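You operate a simulated robot arm through the tools that you are given. There is no shell and no other tool.

You run a simulated robot arm. Do the job below in one go: nothing can be reset, and whatever is moved stays where it is left.

Task
Change the water in the quench tank.
Fine: water and basket are cold. Lift the basket of discs out by its black handle on to the teal rest, drain the tank empty, shut the drain valve, fill to the yellow line, no water over the rim, shut the lid.

Only the result counts: the job must be done as asked and must still hold three seconds after the hand-in. Knocking over, shifting, dropping, spilling or breaking anything else fails it. A push-on lid holds only when it is set on centred and level and pressed home; a screw cap is set on level and turned clockwise until tight.

Robot
A 7-joint arm with a two-finger parallel gripper, fixed in place. Base frame: the origin is on the floor under the middle of its stand, x ahead of it, y to its left, z up. Units: m, rad, N and s.
It reaches about 1.247 m from its shoulder. Its first joint turns from -2.304 to 2.304 rad. Payload 3.91 kg.
The TCP is the grasp point between the finger pads, 0.03 m short of the fingertips. In the tool frame z runs along the fingers and y along their closing line. The gripper opens to 0.11 m. The fingers are 0.02 m wide and 0.01 m thick; the gripper's body (0.048 by 0.112 m) begins 0.055 m behind the TCP.
Orientation is that of the tool frame in the base frame, as a unit quaternion [x, y, z, w]. With the fingers straight down and closing along the base's y, the tool's x points along the base's -x, its y along +y and its z along -z.

Tools
- The arm moves only by the tool step_arm. Its argument "increments" is a list of rows, each an object of numbers (a shift or turn left out is 0, a gripper value left out holds the last): "ax", "ay", "az": the turn, a rotation vector about the tool's x, y, z in units of 6 degrees (1.0 is 6 degrees); "dx", "dy", "dz": the shift along the tool's x, y, z in units of 20 mm (1.0 is 20 mm); "fingers": the finger opening in m, from 0 to 0.11. In form: [{"ax": .., "ay": .., "az": .., "dx": .., "dy": .., "dz": .., "fingers": ..}, ...]. A call has 1 to 20 rows; each row shifts and turns the commanded pose from where the row before left it, along the tool's axes as they then stand. A call with a number of a shift or a turn outside -1 to 1 is refused whole. Rows are played at 5 a second. More than 0.05 m and 0.15 rad between two rows, or a gripper value outside its range, and nothing of the call is played. Where a pose cannot be reached the arm comes as near as it can. A force on the tool above 60 N (or 10 N above the force at the start of the call, whichever is more), or a blocked arm, ends the call early, and 0.2 s more pass. Each finger travels about 0.108 m/s and halts on what it meets, pressing with about 40 N; the grip force reading is that of the motor and also rises with nothing between the fingers. The clock runs only during rows and for 0.2 s after the last one: add rows that do not move to give the fingers time. The reply holds the time, the measured pose of the TCP, the force on the tool along the base axes, the opening and the grip force, in the units named above and with some noise, with the torque about the TCP (base axes, N m) and any sound that the robot's microphone picked up.
- Cameras (640 x 400 px; columns grow to the right, rows downward): "scene" is fixed at [0.3988, 0.6496, 1.7086]; the picture's right is [-0.76, -0.64, 0.00], its down [-0.56, 0.67, -0.48] and it looks along [0.31, -0.37, -0.88] (base axes); focal length 350 px, centre (320, 200). "wrist" rides on the gripper at [0.072, 0.017, -0.103] in the tool frame; the picture's right is [-0.23, 0.97, 0.00], its down [-0.76, -0.18, -0.62] and it looks along [-0.61, -0.14, 0.78] (tool axes); focal length 222 px, centre (320, 200).
- snapshot(camera): a new picture of that camera. No time passes.
- locate(camera, pixels): for up to 12 pixels [column, row] of the newest picture of that camera ("zoom" is the newest enlarged one), the place [x, y, z] in the base frame of the surface seen there, good to about 0.003 m. No time passes.
- zoom(camera, box): a new picture of the part [left, top, right, bottom] of that camera's present view, enlarged. No time passes.
- hand_in(): hands the job in; it is judged then, once.

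Unless the task says otherwise, let go and move clear before handing in.

The tools are called as name(argument=value, ...) on one line, values as JSON. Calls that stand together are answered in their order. step_arm: Moves the arm, as the interface text tells. Its arguments: {"type":"object","properties":{"increments":{"type":"array","items":{"type":"object","properties":{"ax":{"type":"number"},"ay":{"type":"number"},"az":{"type":"number"},"dx":{"type":"number"},"dy":{"type":"number"},"dz":{"type":"number"},"fingers":{"type":"number"}}}}},"required":["increments"]} The other tools are called the same way: snapshot (camera) takes a picture; locate (camera, pixels) gives the place of the surface under pixels of a picture; zoom (camera, box) takes an enlarged picture of a part of a camera's view; hand_in () hands the job in.

At the start:

```text
time: 0.0
tool_pos: [0.3946, 0.4054, 1.3521]
tcp_rot: [0.0, 1.0, 0.0, 0.0]
ft_force: [0.0, 0.2, -0.2]
ft_torque: [-0.02, 0.01, 0.0]
opening: 0.11
grasp_force: 0.0
```

scene: 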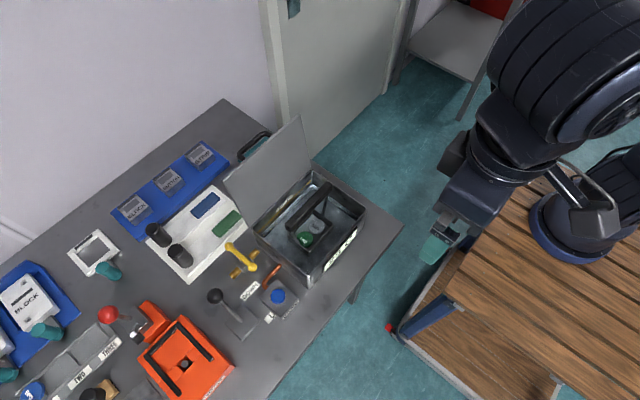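
wrist: 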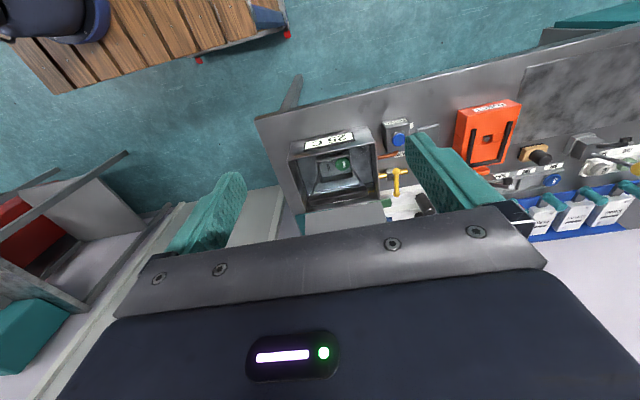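

The scene picture shows the tank near pixel (310,235) with its lid open, and a basket handle inside it. I'll zoom in on the details before I move.

zoom(camera="scene", box=[200, 110, 400, 330])

zoom(camera="wrist", box=[240, 80, 460, 230])

zoom(camera="scene", box=[0, 200, 300, 400])

```text
1.82 times, centred on (300, 220) of scene
```

zoom: 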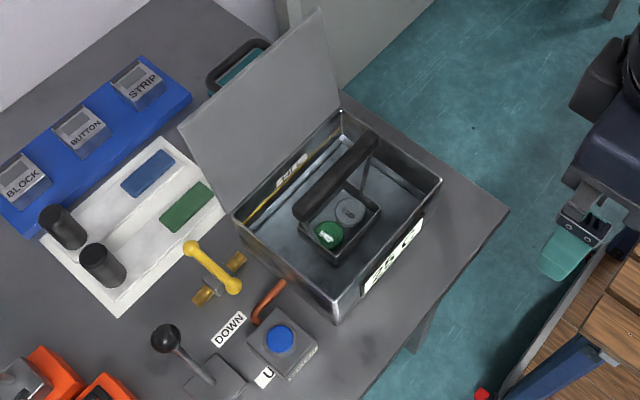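

```text
2.67 times, centred on (350, 155) of wrist
```

zoom: 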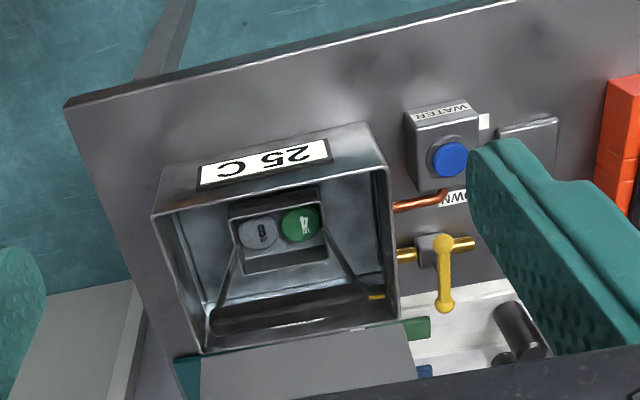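

```text
2.00 times, centred on (150, 300) of scene
```

zoom: 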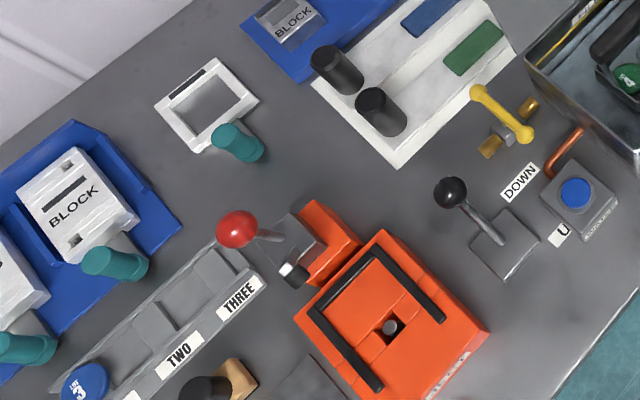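

The zooms show the yellow drain lever, the blue WATER button, the UP/DOWN lever and something teal behind the lid. I'll measure the key points next.

zoom(camera="scene", box=[220, 110, 380, 210])

zoom(camera="scene", box=[200, 220, 360, 320])

locate(camera="scene", pixels=[[256, 142], [246, 160], [243, 165], [320, 185], [298, 220], [308, 205], [302, 117], [225, 183], [254, 233], [364, 212], [316, 286], [313, 168]])

```text
4.00 times, centred on (300, 160) of scene
```

zoom: 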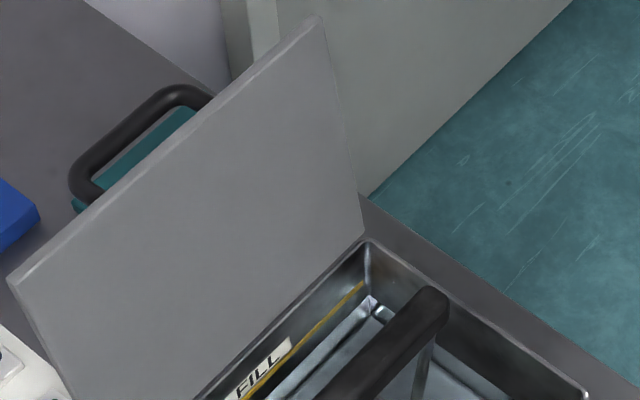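

```text
4.00 times, centred on (280, 270) of scene
```

zoom: 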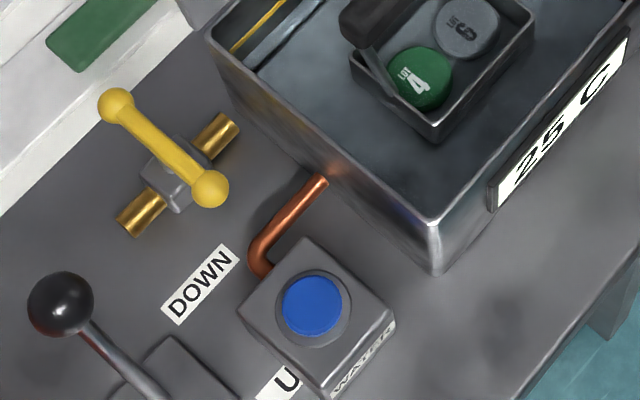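

```text
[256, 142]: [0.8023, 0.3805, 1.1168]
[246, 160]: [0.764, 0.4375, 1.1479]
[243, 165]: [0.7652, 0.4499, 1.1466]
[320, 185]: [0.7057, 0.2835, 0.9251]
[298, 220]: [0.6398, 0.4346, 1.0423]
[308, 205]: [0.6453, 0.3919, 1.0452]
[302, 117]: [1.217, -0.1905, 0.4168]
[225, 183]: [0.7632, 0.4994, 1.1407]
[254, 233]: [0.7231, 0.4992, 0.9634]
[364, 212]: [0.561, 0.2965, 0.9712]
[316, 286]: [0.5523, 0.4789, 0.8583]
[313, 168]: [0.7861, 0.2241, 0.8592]
```

I'll measure the objects behind the lid, then the valve, button and lever.

locate(camera="scene", pixels=[[262, 134], [240, 158], [263, 138], [255, 147], [240, 161], [250, 133], [241, 149], [245, 160]])

locate(camera="zoom", pixels=[[116, 105], [208, 188], [160, 145], [140, 212], [220, 133], [312, 305], [268, 265], [318, 185], [62, 305], [170, 360], [200, 283], [285, 385]])

locate(camera="wrist", pixels=[[303, 208], [300, 203], [308, 205], [345, 205], [380, 205], [345, 188], [330, 187]])

```text
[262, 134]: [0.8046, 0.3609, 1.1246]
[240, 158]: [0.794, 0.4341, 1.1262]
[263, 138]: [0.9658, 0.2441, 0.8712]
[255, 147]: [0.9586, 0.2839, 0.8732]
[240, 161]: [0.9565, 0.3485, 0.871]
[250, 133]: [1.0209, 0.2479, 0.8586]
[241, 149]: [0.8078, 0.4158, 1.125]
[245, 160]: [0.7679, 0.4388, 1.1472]
```

```text
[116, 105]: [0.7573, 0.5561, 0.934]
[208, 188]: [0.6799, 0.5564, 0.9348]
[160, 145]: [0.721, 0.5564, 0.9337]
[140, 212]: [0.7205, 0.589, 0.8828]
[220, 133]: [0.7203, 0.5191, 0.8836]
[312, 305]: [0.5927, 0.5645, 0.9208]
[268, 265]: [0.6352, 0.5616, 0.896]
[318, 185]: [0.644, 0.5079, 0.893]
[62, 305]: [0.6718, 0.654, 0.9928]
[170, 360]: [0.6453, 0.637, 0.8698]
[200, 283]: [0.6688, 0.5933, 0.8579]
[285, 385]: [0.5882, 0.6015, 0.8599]
```

```text
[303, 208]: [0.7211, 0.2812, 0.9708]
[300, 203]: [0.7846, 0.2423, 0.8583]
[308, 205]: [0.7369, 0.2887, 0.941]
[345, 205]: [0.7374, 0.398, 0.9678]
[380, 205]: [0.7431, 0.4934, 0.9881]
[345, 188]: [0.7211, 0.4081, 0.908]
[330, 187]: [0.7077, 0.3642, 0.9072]
```

Readings so far: the lid stands about vertical at x≈0.75, with its black loop handle at (0.80, 0.36–0.43, 1.12). A teal plate sits on the table near (0.96, 0.30, 0.87). I'll move the wrist camera forward at a safe height to see behind the lid and into the tank.

step_arm(increments=[{"dx": -1, "dy": -0.5}, {"dx": -1, "dy": -0.5}, {"dx": -1, "dy": -0.5}, {"dx": -1, "dy": -0.5}, {"dx": -1, "dy": -0.5}, {"dx": -1, "dy": -0.5}, {"dx": -1, "dy": -0.5}, {"dx": -1, "dy": -0.5}, {"dx": -1, "dy": -0.5}, {"dx": -1, "dy": -0.5}])

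snapshot(camera="wrist")

snapshot(camera="scene")

```text
time: 2.2
tool_pos: [0.595, 0.3044, 1.3526]
tcp_rot: [-0.001, 1.0, 0.0, 0.0]
ft_force: [-0.1, 0.6, 0.6]
ft_torque: [-0.02, -0.03, -0.01]
opening: 0.11
grasp_force: 0.0
```

```text
taken
```

wrist: 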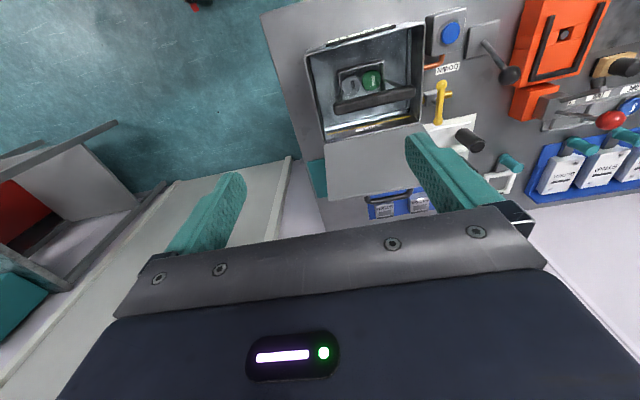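

```text
taken
```

scene: 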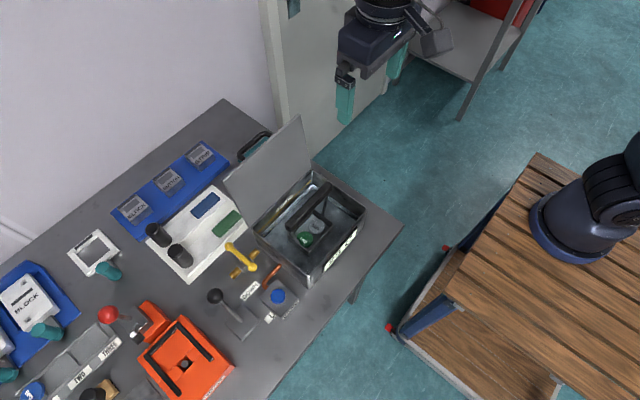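

The teal rest is still hidden behind the lid (wrist about (318,178)). I'll move further forward to look over the lid.

step_arm(increments=[{"dx": -1}, {"dx": -1}, {"dx": -1}, {"dx": -1}, {"dx": -1}, {"dx": -1}, {"dx": -1}, {"dx": -1}, {"dx": -1}, {"dx": -1}])

snapshot(camera="wrist")

```text
time: 4.4
tool_pos: [0.7948, 0.3049, 1.3516]
tcp_rot: [-0.001, 1.0, 0.0, 0.0]
ft_force: [-0.8, 0.1, 0.8]
ft_torque: [-0.02, -0.02, -0.04]
opening: 0.1098
grasp_force: 0.1
```

```text
taken
```

wrist: 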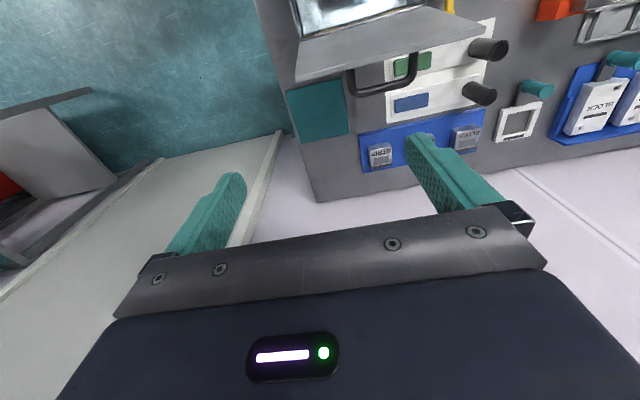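

The teal rest is now clear at wrist (318,110), and the lid handle shows at (385,80). I'll measure both.

locate(camera="wrist", pixels=[[288, 92], [342, 82], [349, 132], [297, 140], [318, 110], [352, 80], [412, 60], [380, 90], [298, 45], [300, 78], [482, 38], [316, 196]])

zoom(camera="wrist", box=[250, 0, 530, 180])

```text
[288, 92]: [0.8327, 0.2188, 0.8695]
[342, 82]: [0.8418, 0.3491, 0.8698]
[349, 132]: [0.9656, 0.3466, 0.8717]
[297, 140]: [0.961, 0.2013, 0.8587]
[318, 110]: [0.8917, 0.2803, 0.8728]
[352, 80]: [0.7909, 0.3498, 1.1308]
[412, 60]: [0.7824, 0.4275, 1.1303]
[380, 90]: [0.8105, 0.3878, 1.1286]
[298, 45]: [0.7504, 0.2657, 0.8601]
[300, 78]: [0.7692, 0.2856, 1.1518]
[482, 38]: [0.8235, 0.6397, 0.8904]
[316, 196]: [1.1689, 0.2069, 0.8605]
```

```text
2.22 times, centred on (390, 90) of wrist
```

zoom: 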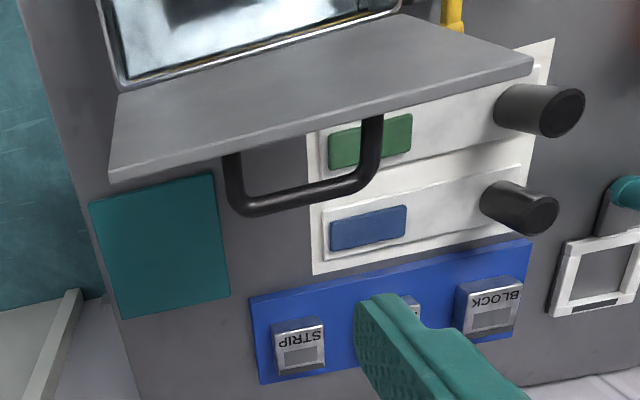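

The rest is a flat plate spanning x 0.832–0.966 and y 0.213–0.349, with its top at z≈0.872. Now I'll measure the basket and its handle.

zoom(camera="scene", box=[250, 165, 370, 285])

snapshot(camera="scene")

```text
3.33 times, centred on (310, 225) of scene
```

zoom: 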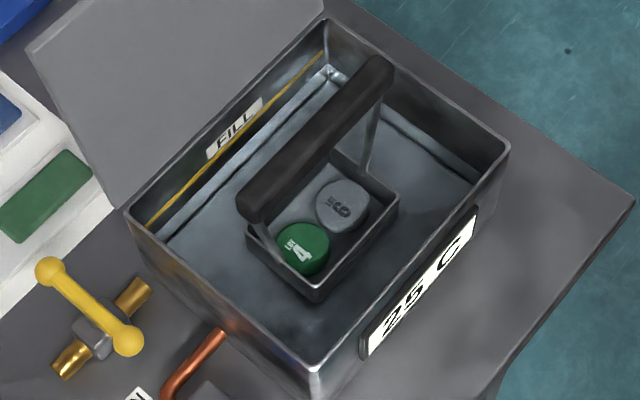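

```text
taken
```

scene: 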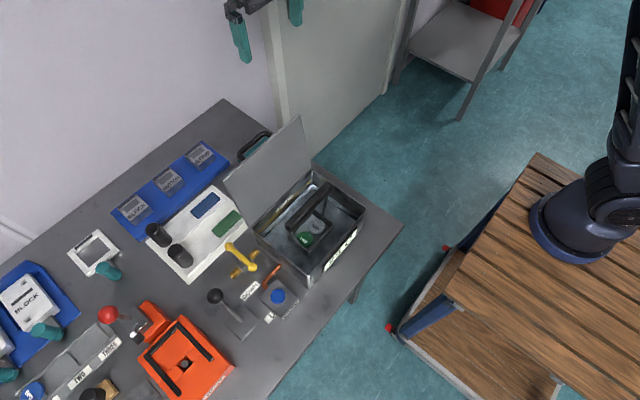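

locate(camera="zoom", pixels=[[255, 205], [380, 75], [315, 140], [318, 292], [248, 235], [395, 200], [300, 245], [342, 200], [305, 330], [440, 150], [190, 260], [260, 100]])

locate(camera="zoom", pixels=[[131, 215], [325, 22], [505, 148], [315, 385], [240, 125], [150, 222], [320, 55], [330, 70], [95, 345], [85, 300], [40, 265], [128, 340]])

```text
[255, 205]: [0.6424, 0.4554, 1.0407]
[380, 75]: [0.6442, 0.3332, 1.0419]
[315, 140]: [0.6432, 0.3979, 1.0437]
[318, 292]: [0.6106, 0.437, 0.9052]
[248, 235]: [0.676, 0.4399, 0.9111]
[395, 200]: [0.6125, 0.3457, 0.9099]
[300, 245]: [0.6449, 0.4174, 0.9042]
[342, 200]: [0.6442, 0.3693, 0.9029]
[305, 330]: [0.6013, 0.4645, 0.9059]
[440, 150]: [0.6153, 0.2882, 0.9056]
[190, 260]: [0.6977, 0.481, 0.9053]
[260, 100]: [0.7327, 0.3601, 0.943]
```

```text
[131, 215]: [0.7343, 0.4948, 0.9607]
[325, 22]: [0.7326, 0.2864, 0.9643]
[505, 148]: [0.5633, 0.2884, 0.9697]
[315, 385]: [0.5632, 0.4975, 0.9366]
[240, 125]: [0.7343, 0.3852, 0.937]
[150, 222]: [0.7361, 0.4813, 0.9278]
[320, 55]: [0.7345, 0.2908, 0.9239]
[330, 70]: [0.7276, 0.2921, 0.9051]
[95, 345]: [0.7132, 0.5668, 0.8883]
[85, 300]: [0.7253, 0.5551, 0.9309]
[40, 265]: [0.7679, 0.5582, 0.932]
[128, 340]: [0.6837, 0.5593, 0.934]
```

The handle bar runs along y at x≈0.643, y 0.33–0.455, with its top at z≈1.043. The water is at z≈0.905, the yellow line at about 0.926 and the rim at about 0.967. I'll move over the handle and turn the gripper 90° so it closes along x.

step_arm(increments=[{"dx": 0.95, "dy": 0.56}, {"dx": 0.95, "dy": 0.56}, {"dx": 0.95, "dy": 0.56}, {"dx": 0.95, "dy": 0.56}, {"dx": 0.95, "dy": 0.56}, {"dx": 0.95, "dy": 0.56}, {"dx": 0.95, "dy": 0.56}, {"dx": 0.95, "dy": 0.56}, {"az": -1}, {"az": -1}, {"az": -1}, {"az": -1}, {"az": -1}, {"az": -1}, {"az": -1}, {"az": -1}, {"az": -1}, {"az": -1}, {"az": -1}, {"az": -1}])

step_arm(increments=[{"az": -1}, {"az": -1}, {"az": -1}, {}])

snapshot(camera="wrist")

snapshot(camera="scene")

```text
time: 8.6
tool_pos: [0.6429, 0.3947, 1.3517]
tcp_rot: [-0.588, 0.809, 0.001, 0.0]
ft_force: [-0.2, -0.4, 0.1]
ft_torque: [0.0, 0.03, 0.0]
opening: 0.11
grasp_force: 0.1
```

```text
time: 9.6
tool_pos: [0.6421, 0.3948, 1.3533]
tcp_rot: [0.708, -0.706, 0.001, 0.0]
ft_force: [0.5, 0.0, 0.0]
ft_torque: [0.02, 0.01, -0.03]
opening: 0.11
grasp_force: 0.0
```

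```text
taken
```

wrist: 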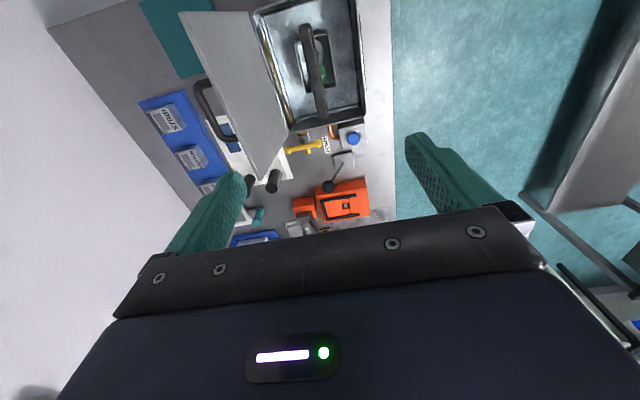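

```text
taken
```

scene: 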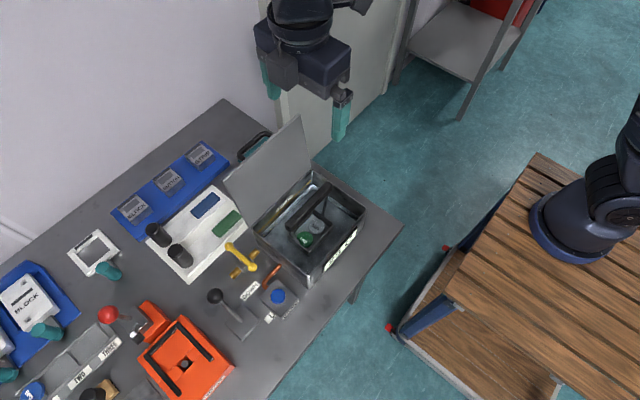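

The gripper is turned and centred above the basket handle, which shows at wrist (313,75). I'll refine the bar's place from this view.

zoom(camera="wrist", box=[240, 0, 400, 160])

locate(camera="wrist", pixels=[[305, 30], [312, 70], [319, 110], [306, 70], [318, 70], [330, 50], [330, 80], [345, 100], [355, 45]])

```text
2.50 times, centred on (320, 80) of wrist
```

zoom: 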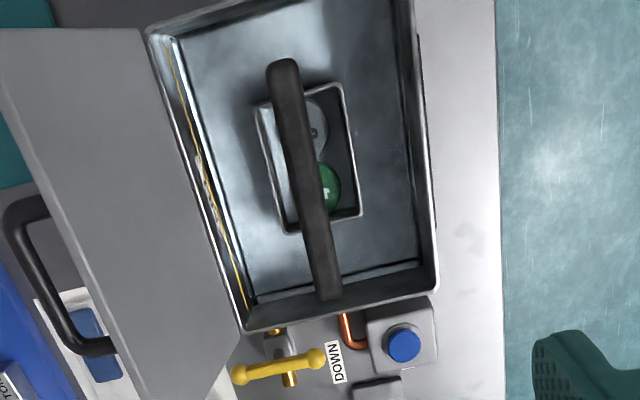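

```text
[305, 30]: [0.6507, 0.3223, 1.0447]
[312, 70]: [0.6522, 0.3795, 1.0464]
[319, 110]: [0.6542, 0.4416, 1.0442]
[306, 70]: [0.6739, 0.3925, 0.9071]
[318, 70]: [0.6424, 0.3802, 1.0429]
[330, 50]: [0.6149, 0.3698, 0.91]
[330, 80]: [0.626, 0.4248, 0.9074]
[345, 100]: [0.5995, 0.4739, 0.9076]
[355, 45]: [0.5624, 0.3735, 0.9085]
```

The bar is centred at x≈0.645, with its top at z≈1.045. I'll descend straight down onto it with the fingers open.

step_arm(increments=[{"dz": 1, "dy": -0.1}, {"dz": 1}, {"dz": 1}, {"dz": 1}, {"dz": 1}, {"dz": 1}, {"dz": 1}, {"dz": 1}, {"dz": 1}, {"dz": 1}, {"dz": 1}, {"dz": 1}, {"dz": 1}, {"dz": 1}, {"dz": 1}, {"dz": 1}, {}])

snapshot(camera="wrist")

snapshot(camera="scene")

```text
time: 13.2
tool_pos: [0.6442, 0.3952, 1.0333]
tcp_rot: [0.707, -0.707, -0.001, 0.0]
ft_force: [-0.4, 1.2, -0.7]
ft_torque: [-0.01, 0.01, 0.0]
opening: 0.1099
grasp_force: 0.2
```

```text
taken
```

wrist: 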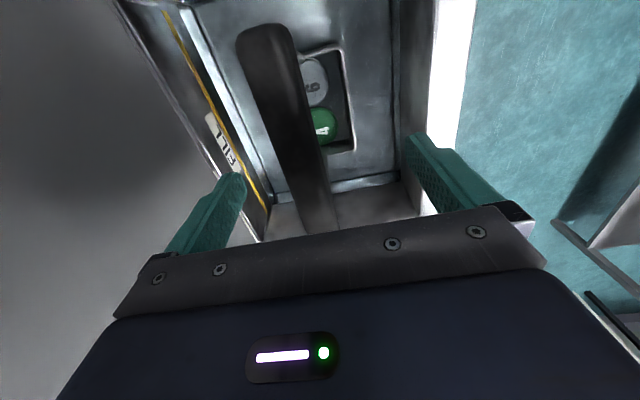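

```text
taken
```

scene: 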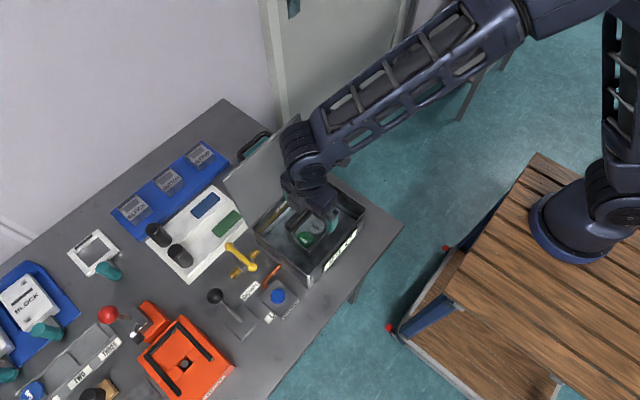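

The bar at wrist (290,110) lies between the two fingers, and there's no contact force. I'll close on the handle.

step_arm(increments=[{"fingers": 0.0}, {"fingers": 0.0}, {"fingers": 0.0}, {"fingers": 0.0}, {"fingers": 0.0}, {"fingers": 0.0}])

snapshot(camera="wrist")

```text
time: 14.6
tool_pos: [0.645, 0.3954, 1.0336]
tcp_rot: [0.707, -0.707, 0.0, 0.0]
ft_force: [0.9, 0.1, 0.1]
ft_torque: [0.05, -0.01, -0.04]
opening: 0.02
grasp_force: 39.6
```

```text
taken
```

wrist: 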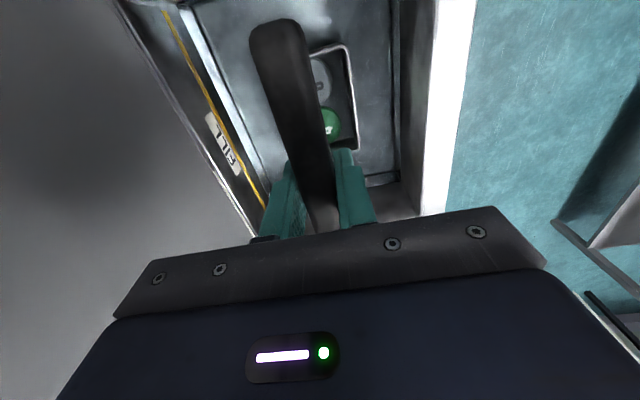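

The grip is firm: opening 0.020 and 39.6 N. I'll lift straight up, gently at first.

step_arm(increments=[{"dz": -0.3}, {"dz": -0.3}, {"dz": -0.4}, {"dz": -0.5}, {"dz": -0.5}, {"dz": -0.5}, {"dz": -0.5}, {"dz": -0.5}, {"dz": -0.5}, {}, {}])

snapshot(camera="scene")

snapshot(camera="wrist")

```text
time: 17.0
tool_pos: [0.644, 0.3963, 1.1119]
tcp_rot: [-0.707, 0.707, 0.0, 0.0]
ft_force: [0.0, 0.9, -4.1]
ft_torque: [0.02, -0.01, -0.03]
opening: 0.0198
grasp_force: 39.6
```

```text
taken
```

scene: 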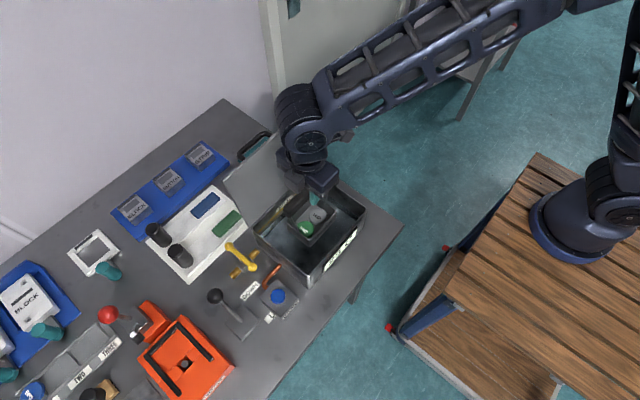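

```text
taken
```

wrist: 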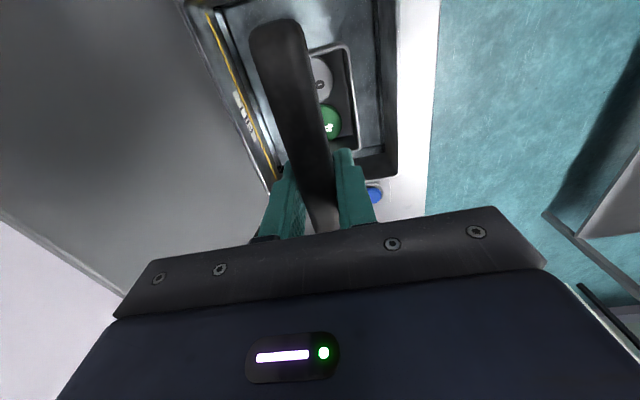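

The basket came up with the gripper, carrying about 4 N and hanging steady. I'll keep lifting until it clears the lid's top.

step_arm(increments=[{"dz": -0.7}, {"dz": -0.7}, {"dz": -0.7}, {"dz": -0.7}, {"dz": -0.7}, {"dz": -0.7}, {"dz": -0.7}, {"dz": -0.7}, {"dz": -0.7}, {"dz": -0.7}, {"dz": -0.7}, {"dz": -0.7}, {"dz": -0.7}, {"dz": -0.7}, {"dz": -0.7}, {"dz": -0.7}, {"dz": -0.7}, {"dz": -0.7}, {}, {}])

snapshot(camera="scene")

snapshot(camera="wrist")

```text
time: 21.2
tool_pos: [0.6443, 0.3948, 1.3641]
tcp_rot: [-0.707, 0.707, 0.0, 0.001]
ft_force: [0.7, 0.1, -4.0]
ft_torque: [0.05, -0.05, -0.03]
opening: 0.0198
grasp_force: 40.0
```

```text
taken
```

scene: 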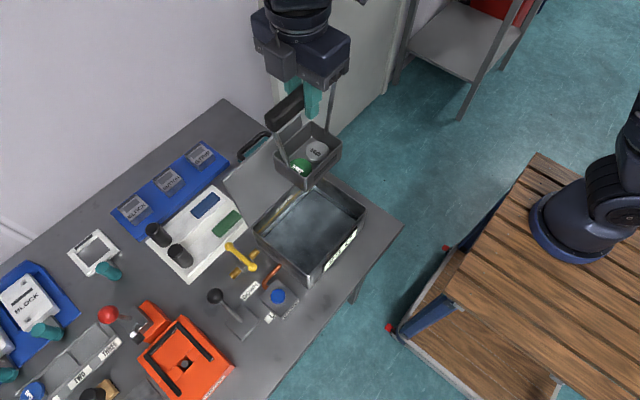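

```text
taken
```

wrist: 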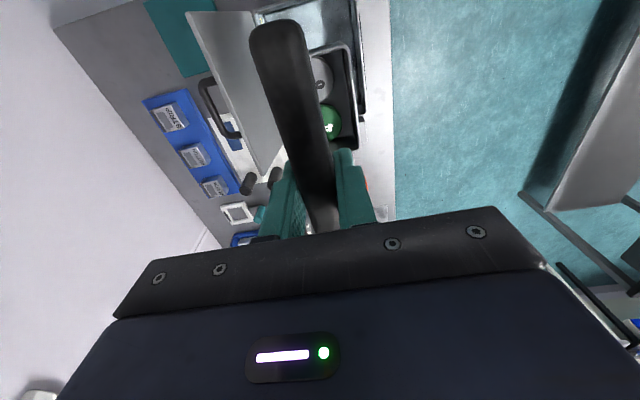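

The basket hangs above the tank with both discs in it (scene (308,160)). I'll measure its bottom to check it clears the lid.

zoom(camera="scene", box=[250, 80, 370, 200])

```text
3.33 times, centred on (310, 140) of scene
```

zoom: 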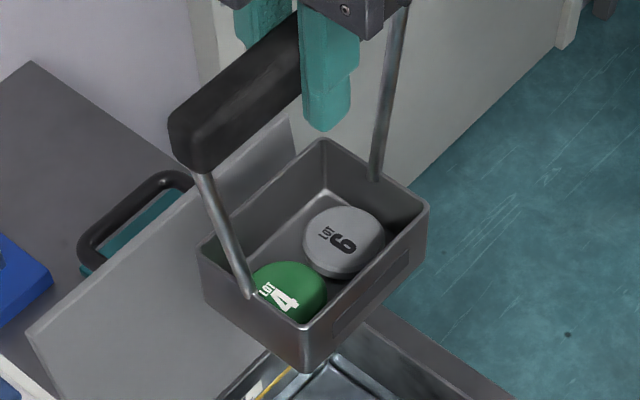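

locate(camera="zoom", pixels=[[305, 366], [302, 332], [207, 296], [204, 252], [427, 212], [420, 255], [320, 145], [285, 285], [345, 230], [290, 250], [40, 325]])

```text
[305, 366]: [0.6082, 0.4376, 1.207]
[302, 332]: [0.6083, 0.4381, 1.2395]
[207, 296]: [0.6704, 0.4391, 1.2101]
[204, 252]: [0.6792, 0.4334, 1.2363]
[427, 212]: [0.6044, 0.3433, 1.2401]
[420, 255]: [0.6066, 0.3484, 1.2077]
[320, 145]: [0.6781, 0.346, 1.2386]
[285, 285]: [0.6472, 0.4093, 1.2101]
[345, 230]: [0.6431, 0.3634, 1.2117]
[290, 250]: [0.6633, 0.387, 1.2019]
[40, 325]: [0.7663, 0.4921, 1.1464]
```

The basket's bottom is at about z=1.20 and the lid's top at 1.15, so it clears. I'll carry it over the lid to above the teal rest.

step_arm(increments=[{"dy": -0.4, "dx": 0.17}, {"dy": -0.6, "dx": 0.26}, {"dy": -0.8, "dx": 0.34}, {"dy": -0.85, "dx": 0.37}, {"dy": -0.85, "dx": 0.37}, {"dy": -0.85, "dx": 0.37}, {"dy": -0.85, "dx": 0.37}, {"dy": -0.85, "dx": 0.37}, {"dy": -0.85, "dx": 0.37}, {"dy": -0.85, "dx": 0.37}, {"dy": -0.85, "dx": 0.37}, {"dy": -0.85, "dx": 0.37}, {"dy": -0.85, "dx": 0.37}, {"dy": -0.85, "dx": 0.37}, {"dy": -0.7, "dx": 0.3}, {"dy": -0.6, "dx": 0.26}, {"dy": -0.4, "dx": 0.17}, {}, {}])

snapshot(camera="wrist")

snapshot(camera="scene")

```text
time: 25.2
tool_pos: [0.9033, 0.2849, 1.3634]
tcp_rot: [0.707, -0.707, 0.001, 0.001]
ft_force: [0.2, 0.1, -5.1]
ft_torque: [0.05, -0.01, 0.0]
opening: 0.0197
grasp_force: 39.6
```

```text
taken
```

wrist: 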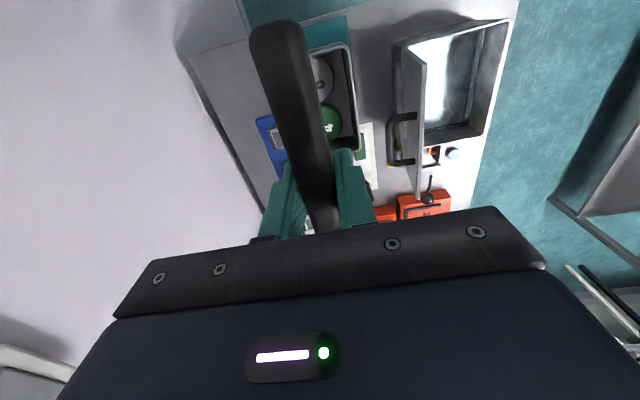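

```text
taken
```

scene: 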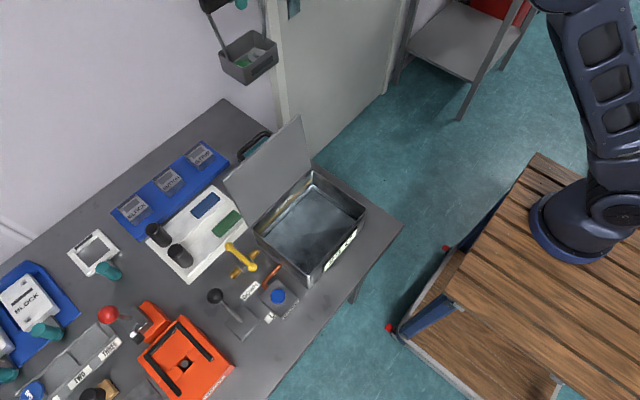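

The basket is above the rest at (0.903, 0.285), and the lid handle is clear to the side (wrist (400,140)). I'll lower it to just above the rest.

step_arm(increments=[{"dz": 0.6}, {"dz": 0.9}, {"dz": 1}, {"dz": 1}, {"dz": 1}, {"dz": 1}, {"dz": 1}, {"dz": 1}, {"dz": 1}, {"dz": 1}, {"dz": 1}, {"dz": 1}, {"dz": 1}, {"dz": 1}, {"dz": 0.8}, {"dz": 0.5}, {"dz": 0.3}, {}])

snapshot(camera="wrist")

snapshot(camera="scene")

```text
time: 29.0
tool_pos: [0.9029, 0.2842, 1.0632]
tcp_rot: [0.708, -0.707, 0.001, 0.0]
ft_force: [0.2, -0.4, -4.2]
ft_torque: [0.04, -0.03, 0.01]
opening: 0.0198
grasp_force: 40.3
```

```text
taken
```

wrist: 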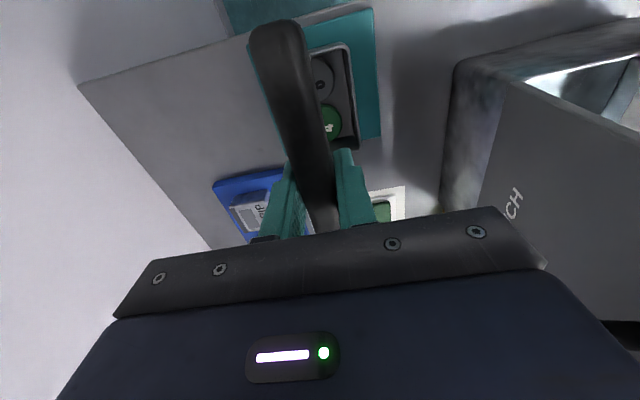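

```text
taken
```

scene: 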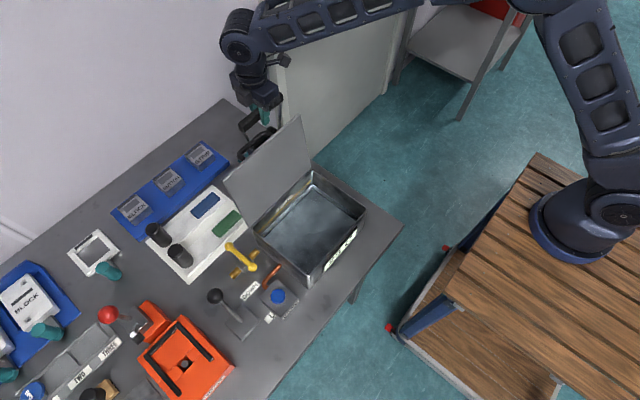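

The basket's bottom is about 25 mm above the rest and lines up with it. I'll lower the last bit slowly and watch the force.

step_arm(increments=[{"dz": 0.2}, {"dz": 0.2}, {"dz": 0.2}, {"dz": 0.2}, {"dz": 0.1}, {"dz": 0.1}, {"dz": 0.1}, {}])

```text
time: 30.8
tool_pos: [0.9013, 0.2852, 1.0412]
tcp_rot: [0.707, -0.707, 0.0, 0.0]
ft_force: [-0.8, 0.6, -3.7]
ft_torque: [-0.02, 0.02, -0.04]
opening: 0.0198
grasp_force: 40.1
```

The tool still carries the full weight at -3.7 N, so the basket hasn't touched down. I'll lower in 1 mm steps.

step_arm(increments=[{"dz": 0.05}, {"dz": 0.05}, {"dz": 0.05}, {}])

step_arm(increments=[{"dz": 0.05}, {"dz": 0.05}, {}])

```text
time: 31.8
tool_pos: [0.9019, 0.2843, 1.0389]
tcp_rot: [-0.707, 0.707, -0.001, 0.001]
ft_force: [-1.4, 0.1, 13.5]
ft_torque: [-1.03, 0.25, -0.05]
opening: 0.0197
grasp_force: 40.1
```

```text
time: 32.6
tool_pos: [0.9008, 0.284, 1.039]
tcp_rot: [0.708, -0.707, 0.002, -0.003]
ft_force: [0.3, -0.2, 46.5]
ft_torque: [-0.44, 0.22, 0.0]
opening: 0.0198
grasp_force: 40.2
```

The basket is seated, and the force rose to +46 N because I pressed too far. I'll back off about 2 mm to near zero, then open the fingers.

step_arm(increments=[{"dz": -0.1}, {}])

```text
time: 33.2
tool_pos: [0.9018, 0.2847, 1.0378]
tcp_rot: [-0.707, 0.707, 0.0, 0.001]
ft_force: [10.8, 7.6, 40.5]
ft_torque: [0.98, -0.23, -0.08]
opening: 0.0198
grasp_force: 39.6
```

step_arm(increments=[{"dz": -0.05}, {}, {}])

```text
time: 34.0
tool_pos: [0.9008, 0.283, 1.0387]
tcp_rot: [0.707, -0.707, 0.001, 0.002]
ft_force: [4.7, 3.4, 19.1]
ft_torque: [0.35, -0.06, -0.1]
opening: 0.0197
grasp_force: 39.7
```

step_arm(increments=[{"dz": -0.04}, {}, {}])

snapshot(camera="wrist")

```text
time: 34.8
tool_pos: [0.9021, 0.2821, 1.0374]
tcp_rot: [0.707, -0.707, 0.0, 0.002]
ft_force: [-0.3, -0.3, -3.1]
ft_torque: [0.0, 0.01, -0.02]
opening: 0.0198
grasp_force: 39.8
```

```text
taken
```

wrist: 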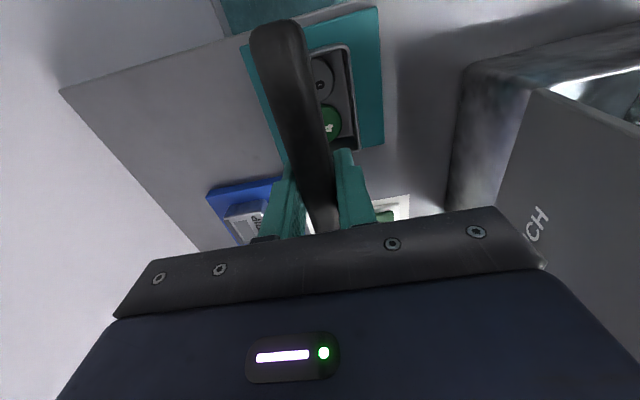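

The force is back to about -3 N, so the basket is barely touching the rest. I'll lower 0.4 mm and open the fingers partway.

step_arm(increments=[{"dz": 0.02}, {"fingers": 0.06}, {"fingers": 0.06}, {"fingers": 0.06}, {}])

snapshot(camera="wrist")

```text
time: 36.0
tool_pos: [0.9016, 0.2835, 1.0397]
tcp_rot: [-0.707, 0.708, 0.0, 0.0]
ft_force: [0.2, -0.1, 1.2]
ft_torque: [-0.03, -0.02, -0.02]
opening: 0.06
grasp_force: 0.0
```

```text
taken
```

wrist: 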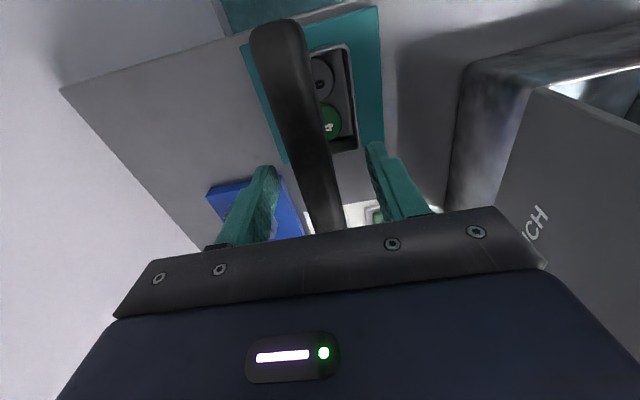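

The fingers are off the bar and the basket stands on the rest. I'll rise straight up clear of it.

step_arm(increments=[{"dz": -0.5}, {"dz": -1}, {"dz": -1}, {"dz": -1}, {"dz": -1}, {"dz": -1}, {"dz": -1}, {"dz": -1}, {"dz": -1}, {"dz": -1}, {"dz": -1}, {"dz": -1}, {"dz": -1}, {"dz": -1}, {"dz": -1}, {"dz": -1}, {"dz": -0.5}])

snapshot(camera="wrist")

snapshot(camera="scene")

```text
time: 39.6
tool_pos: [0.9027, 0.2838, 1.3593]
tcp_rot: [0.707, -0.707, -0.001, 0.0]
ft_force: [-0.3, -0.1, 0.0]
ft_torque: [0.01, 0.0, 0.03]
opening: 0.0599
grasp_force: 0.1
```

```text
taken
```

wrist: 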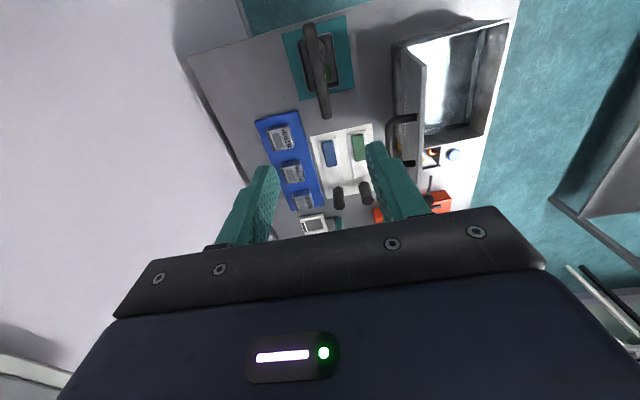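

```text
taken
```

scene: 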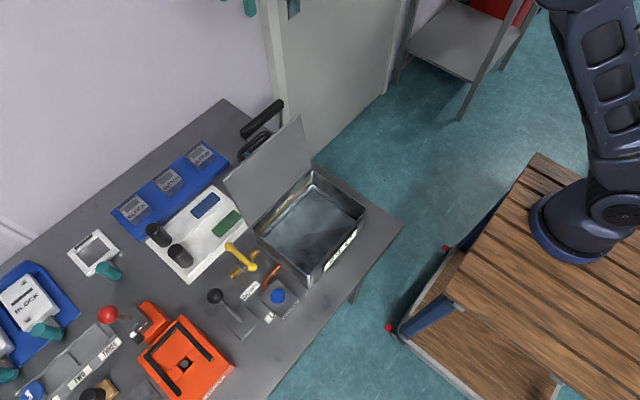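

I'll check the basket's place on the rest and the lever geometry from here.

zoom(camera="wrist", box=[260, 10, 380, 130])

zoom(camera="scene", box=[200, 225, 320, 335])

locate(camera="wrist", pixels=[[302, 38], [333, 33], [341, 80], [305, 87], [284, 36], [348, 17], [354, 88], [297, 99]])

```text
3.33 times, centred on (320, 70) of wrist
```

zoom: 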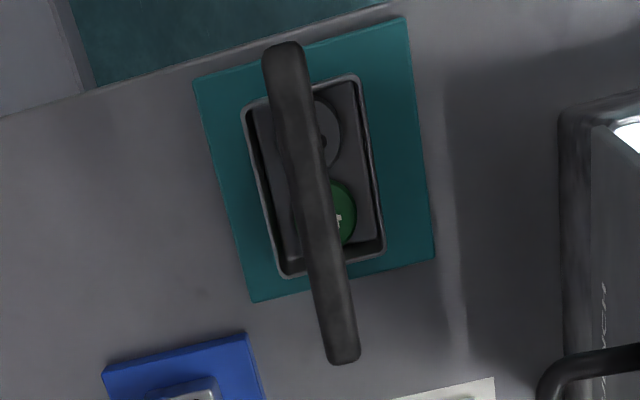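

```text
3.64 times, centred on (260, 280) of scene
```

zoom: 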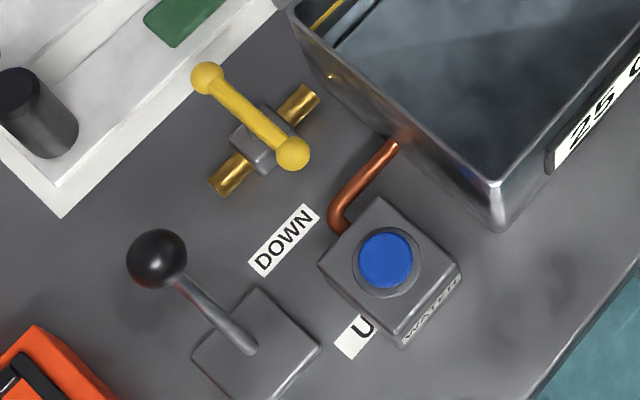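

```text
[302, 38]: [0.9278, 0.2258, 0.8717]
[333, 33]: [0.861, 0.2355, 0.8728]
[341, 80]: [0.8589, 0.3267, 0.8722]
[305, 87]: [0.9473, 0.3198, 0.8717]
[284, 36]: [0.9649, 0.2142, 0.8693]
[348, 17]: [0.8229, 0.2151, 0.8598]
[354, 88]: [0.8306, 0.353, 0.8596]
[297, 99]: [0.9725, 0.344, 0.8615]
```

The basket sits fully on the rest, rim x 0.86–0.945 and y 0.23–0.325. Now I'll measure the lever and valve body precisely.

locate(camera="zoom", pixels=[[207, 78], [292, 154], [250, 115], [240, 150], [262, 165], [283, 118], [300, 100], [228, 175], [385, 258], [345, 258], [395, 300], [157, 258]])

```text
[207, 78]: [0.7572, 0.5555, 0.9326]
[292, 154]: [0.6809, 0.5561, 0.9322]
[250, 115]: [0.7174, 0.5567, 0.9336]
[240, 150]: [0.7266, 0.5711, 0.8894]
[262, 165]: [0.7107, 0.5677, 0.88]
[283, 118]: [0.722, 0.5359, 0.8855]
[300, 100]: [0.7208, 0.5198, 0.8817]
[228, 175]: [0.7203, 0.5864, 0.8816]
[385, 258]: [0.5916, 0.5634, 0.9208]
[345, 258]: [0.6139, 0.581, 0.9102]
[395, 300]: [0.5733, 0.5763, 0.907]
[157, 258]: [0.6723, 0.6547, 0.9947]
```

The lever bar runs along x, centred at (0.719, 0.556, 0.93), and crosswise to the pipe, so the valve is shut. The lid's edge at y≈0.50 is close, so I'll grip the bar a little toward its -x end for palm clearance. First I'll turn the tool back and move above it.

step_arm(increments=[{"az": 1}, {"az": 1}, {"az": 1}, {"az": 1}, {"az": 1}, {"az": 1}, {"az": 1}, {"az": 1}, {"az": 1}, {"az": 1}, {"az": 1}, {"az": 1}, {"az": 1}, {"az": 1}, {"az": 1}, {}])

step_arm(increments=[{"dx": 0.742, "dy": 0.972}, {"dx": 0.742, "dy": 0.972}, {"dx": 0.742, "dy": 0.972}, {"dx": 0.742, "dy": 0.972}, {"dx": 0.742, "dy": 0.972}, {"dx": 0.742, "dy": 0.972}, {"dx": 0.742, "dy": 0.972}, {"dx": 0.742, "dy": 0.972}, {"dx": 0.742, "dy": 0.972}, {"dx": 0.742, "dy": 0.972}, {"dx": 0.742, "dy": 0.972}, {"dx": 0.742, "dy": 0.972}, {"dx": 0.742, "dy": 0.972}, {"dx": 0.742, "dy": 0.972}, {}])

snapshot(camera="wrist")

snapshot(camera="scene")

```text
time: 43.0
tool_pos: [0.9016, 0.2842, 1.3591]
tcp_rot: [0.0, 1.0, 0.0, 0.0]
ft_force: [0.9, 0.9, 0.2]
ft_torque: [-0.01, 0.0, -0.05]
opening: 0.0602
grasp_force: 0.0
```

```text
time: 46.2
tool_pos: [0.6968, 0.5553, 1.3597]
tcp_rot: [0.0, 1.0, 0.0, 0.001]
ft_force: [-0.2, 0.4, 0.0]
ft_torque: [0.03, 0.01, 0.0]
opening: 0.0601
grasp_force: 0.1
```

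```text
taken
```

wrist: 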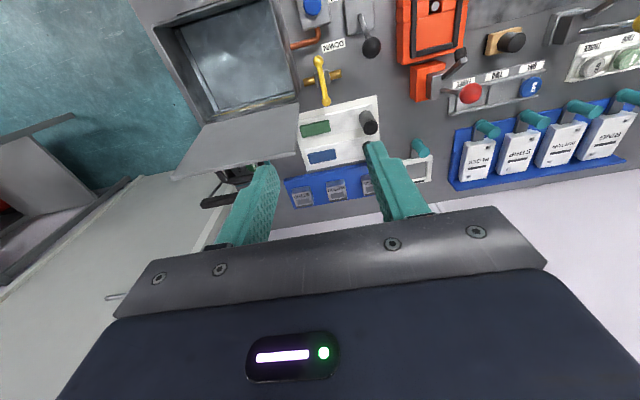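

```text
taken
```

scene: 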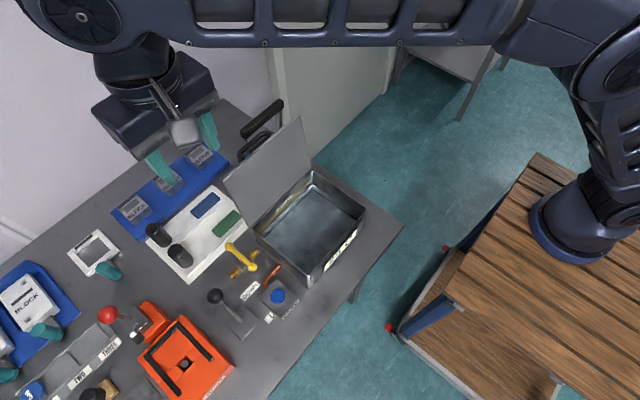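

The lever shows at wrist (323,80). I'll take refined coordinates from here.

zoom(camera="wrist", box=[270, 20, 390, 140])

locate(camera="wrist", pixels=[[319, 60], [323, 80], [326, 101], [300, 135], [330, 75], [280, 40], [297, 92], [310, 80]])

```text
3.33 times, centred on (330, 80) of wrist
```

zoom: 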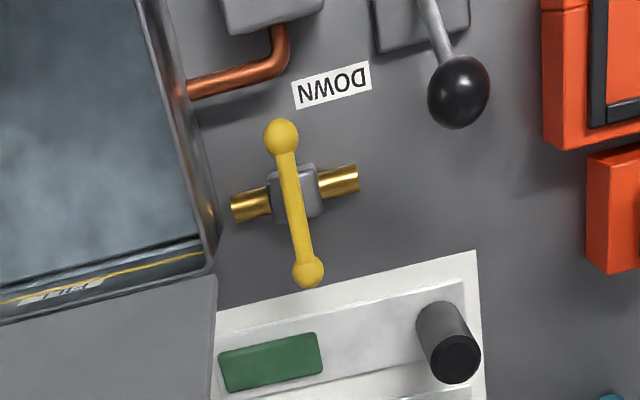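

```text
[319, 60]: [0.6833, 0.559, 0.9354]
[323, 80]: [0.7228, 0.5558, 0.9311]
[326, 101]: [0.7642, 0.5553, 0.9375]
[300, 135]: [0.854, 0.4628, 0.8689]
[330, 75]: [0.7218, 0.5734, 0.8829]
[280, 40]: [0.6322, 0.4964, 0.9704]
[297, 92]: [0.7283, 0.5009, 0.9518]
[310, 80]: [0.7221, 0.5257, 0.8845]
```

The lever ends are at x≈0.68 and 0.762 on the line y≈0.556, and the pipe is at x≈0.721. I'll descend with the fingers straddling the bar at x≈0.70.

step_arm(increments=[{"dz": 1, "dx": -0.2, "dy": 0.03}, {"dz": 1}, {"dz": 1}, {"dz": 1}, {"dz": 1}, {"dz": 1}, {"dz": 1}, {"dz": 1}, {"dz": 1}, {"dz": 1}, {"dz": 1}, {"dz": 1}, {"dz": 1}, {"dz": 1}, {"dz": 1}, {"dz": 1}, {"dz": 1}, {}])

snapshot(camera="wrist")

snapshot(camera="scene")

```text
time: 50.0
tool_pos: [0.6981, 0.5562, 1.0186]
tcp_rot: [0.0, 1.0, 0.0, 0.0]
ft_force: [-0.2, -0.2, 0.1]
ft_torque: [0.02, 0.02, 0.01]
opening: 0.0601
grasp_force: 0.0
```

```text
taken
```

wrist: 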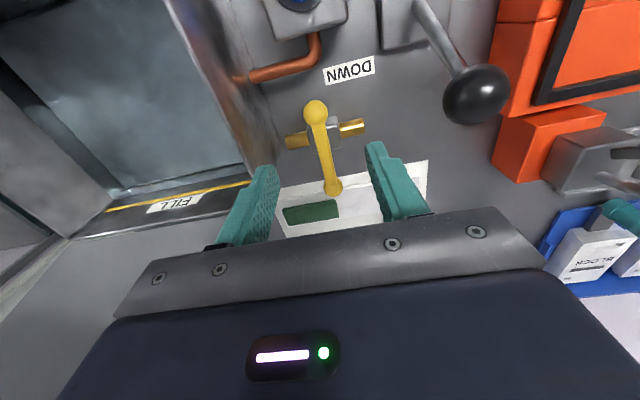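

```text
taken
```

scene: 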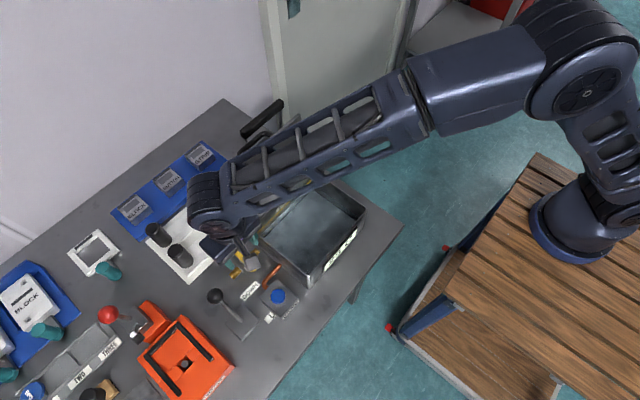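

Nothing is touching, and the lever at wrist (323,150) lies between the fingers. I'll lower the last 78 mm in small steps.

step_arm(increments=[{"dz": 0.6, "dx": -0.1}, {"dz": 0.6}, {"dz": 0.6}, {"dz": 0.6}, {"dz": 0.5}, {"dz": 0.5}, {"dz": 0.5}, {}])

snapshot(camera="wrist")

snapshot(camera="scene")

```text
time: 51.8
tool_pos: [0.7006, 0.5553, 0.941]
tcp_rot: [0.0, 1.0, 0.0, 0.001]
ft_force: [0.3, 0.6, -0.4]
ft_torque: [0.01, 0.02, 0.03]
opening: 0.0599
grasp_force: 0.1
```

```text
taken
```

wrist: 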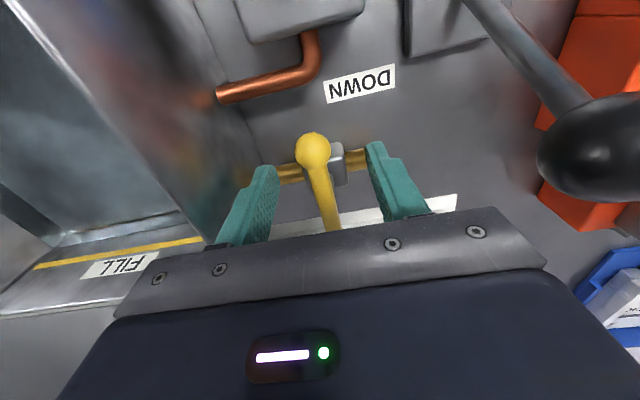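

```text
taken
```

scene: 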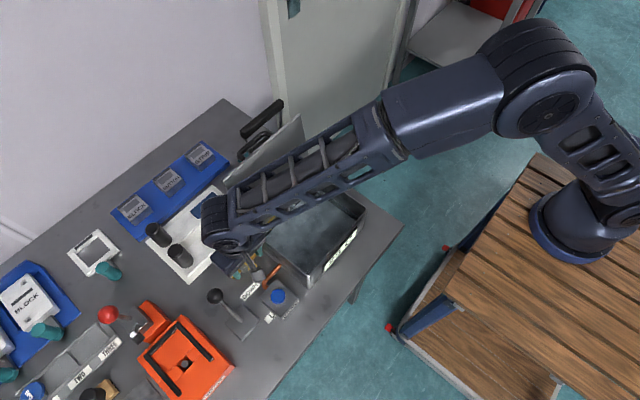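

The fingers straddle the bar on its -x side with no contact. I'll close on it.

step_arm(increments=[{"fingers": 0.0}, {"fingers": 0.0}, {"fingers": 0.0}, {"fingers": 0.0}, {"fingers": 0.0}])

snapshot(camera="wrist")

```text
time: 53.0
tool_pos: [0.7042, 0.5544, 0.9406]
tcp_rot: [0.001, 1.0, 0.0, 0.001]
ft_force: [46.1, 3.8, 0.8]
ft_torque: [0.01, -2.07, 0.15]
opening: 0.0118
grasp_force: 45.1
```

```text
taken
```

wrist: 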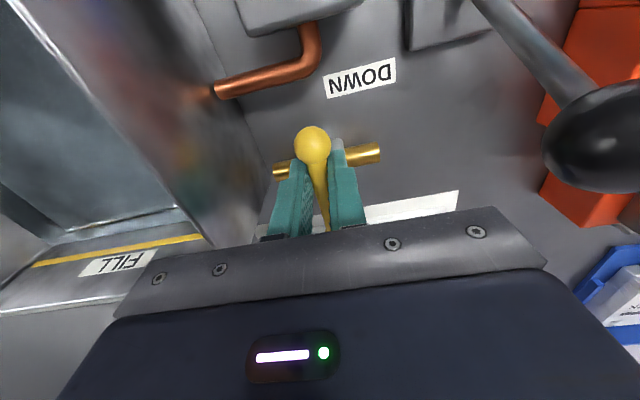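

The ball wedged the fingers 4 mm toward +x and left a 46 N side force. I'll shift the command +x to relieve it.

step_arm(increments=[{"dx": -0.15}, {"dx": -0.1}, {}])

```text
time: 53.8
tool_pos: [0.7045, 0.5545, 0.9409]
tcp_rot: [0.0, 1.0, 0.0, -0.002]
ft_force: [3.4, -28.0, 14.6]
ft_torque: [-0.48, 0.81, -0.52]
opening: 0.0119
grasp_force: 45.5
```

step_arm(increments=[{}, {}])

```text
time: 54.4
tool_pos: [0.7036, 0.5544, 0.9412]
tcp_rot: [-0.001, 1.0, 0.0, -0.001]
ft_force: [-9.4, -36.3, 12.6]
ft_torque: [-0.47, 0.99, -0.53]
opening: 0.0117
grasp_force: 44.9
```

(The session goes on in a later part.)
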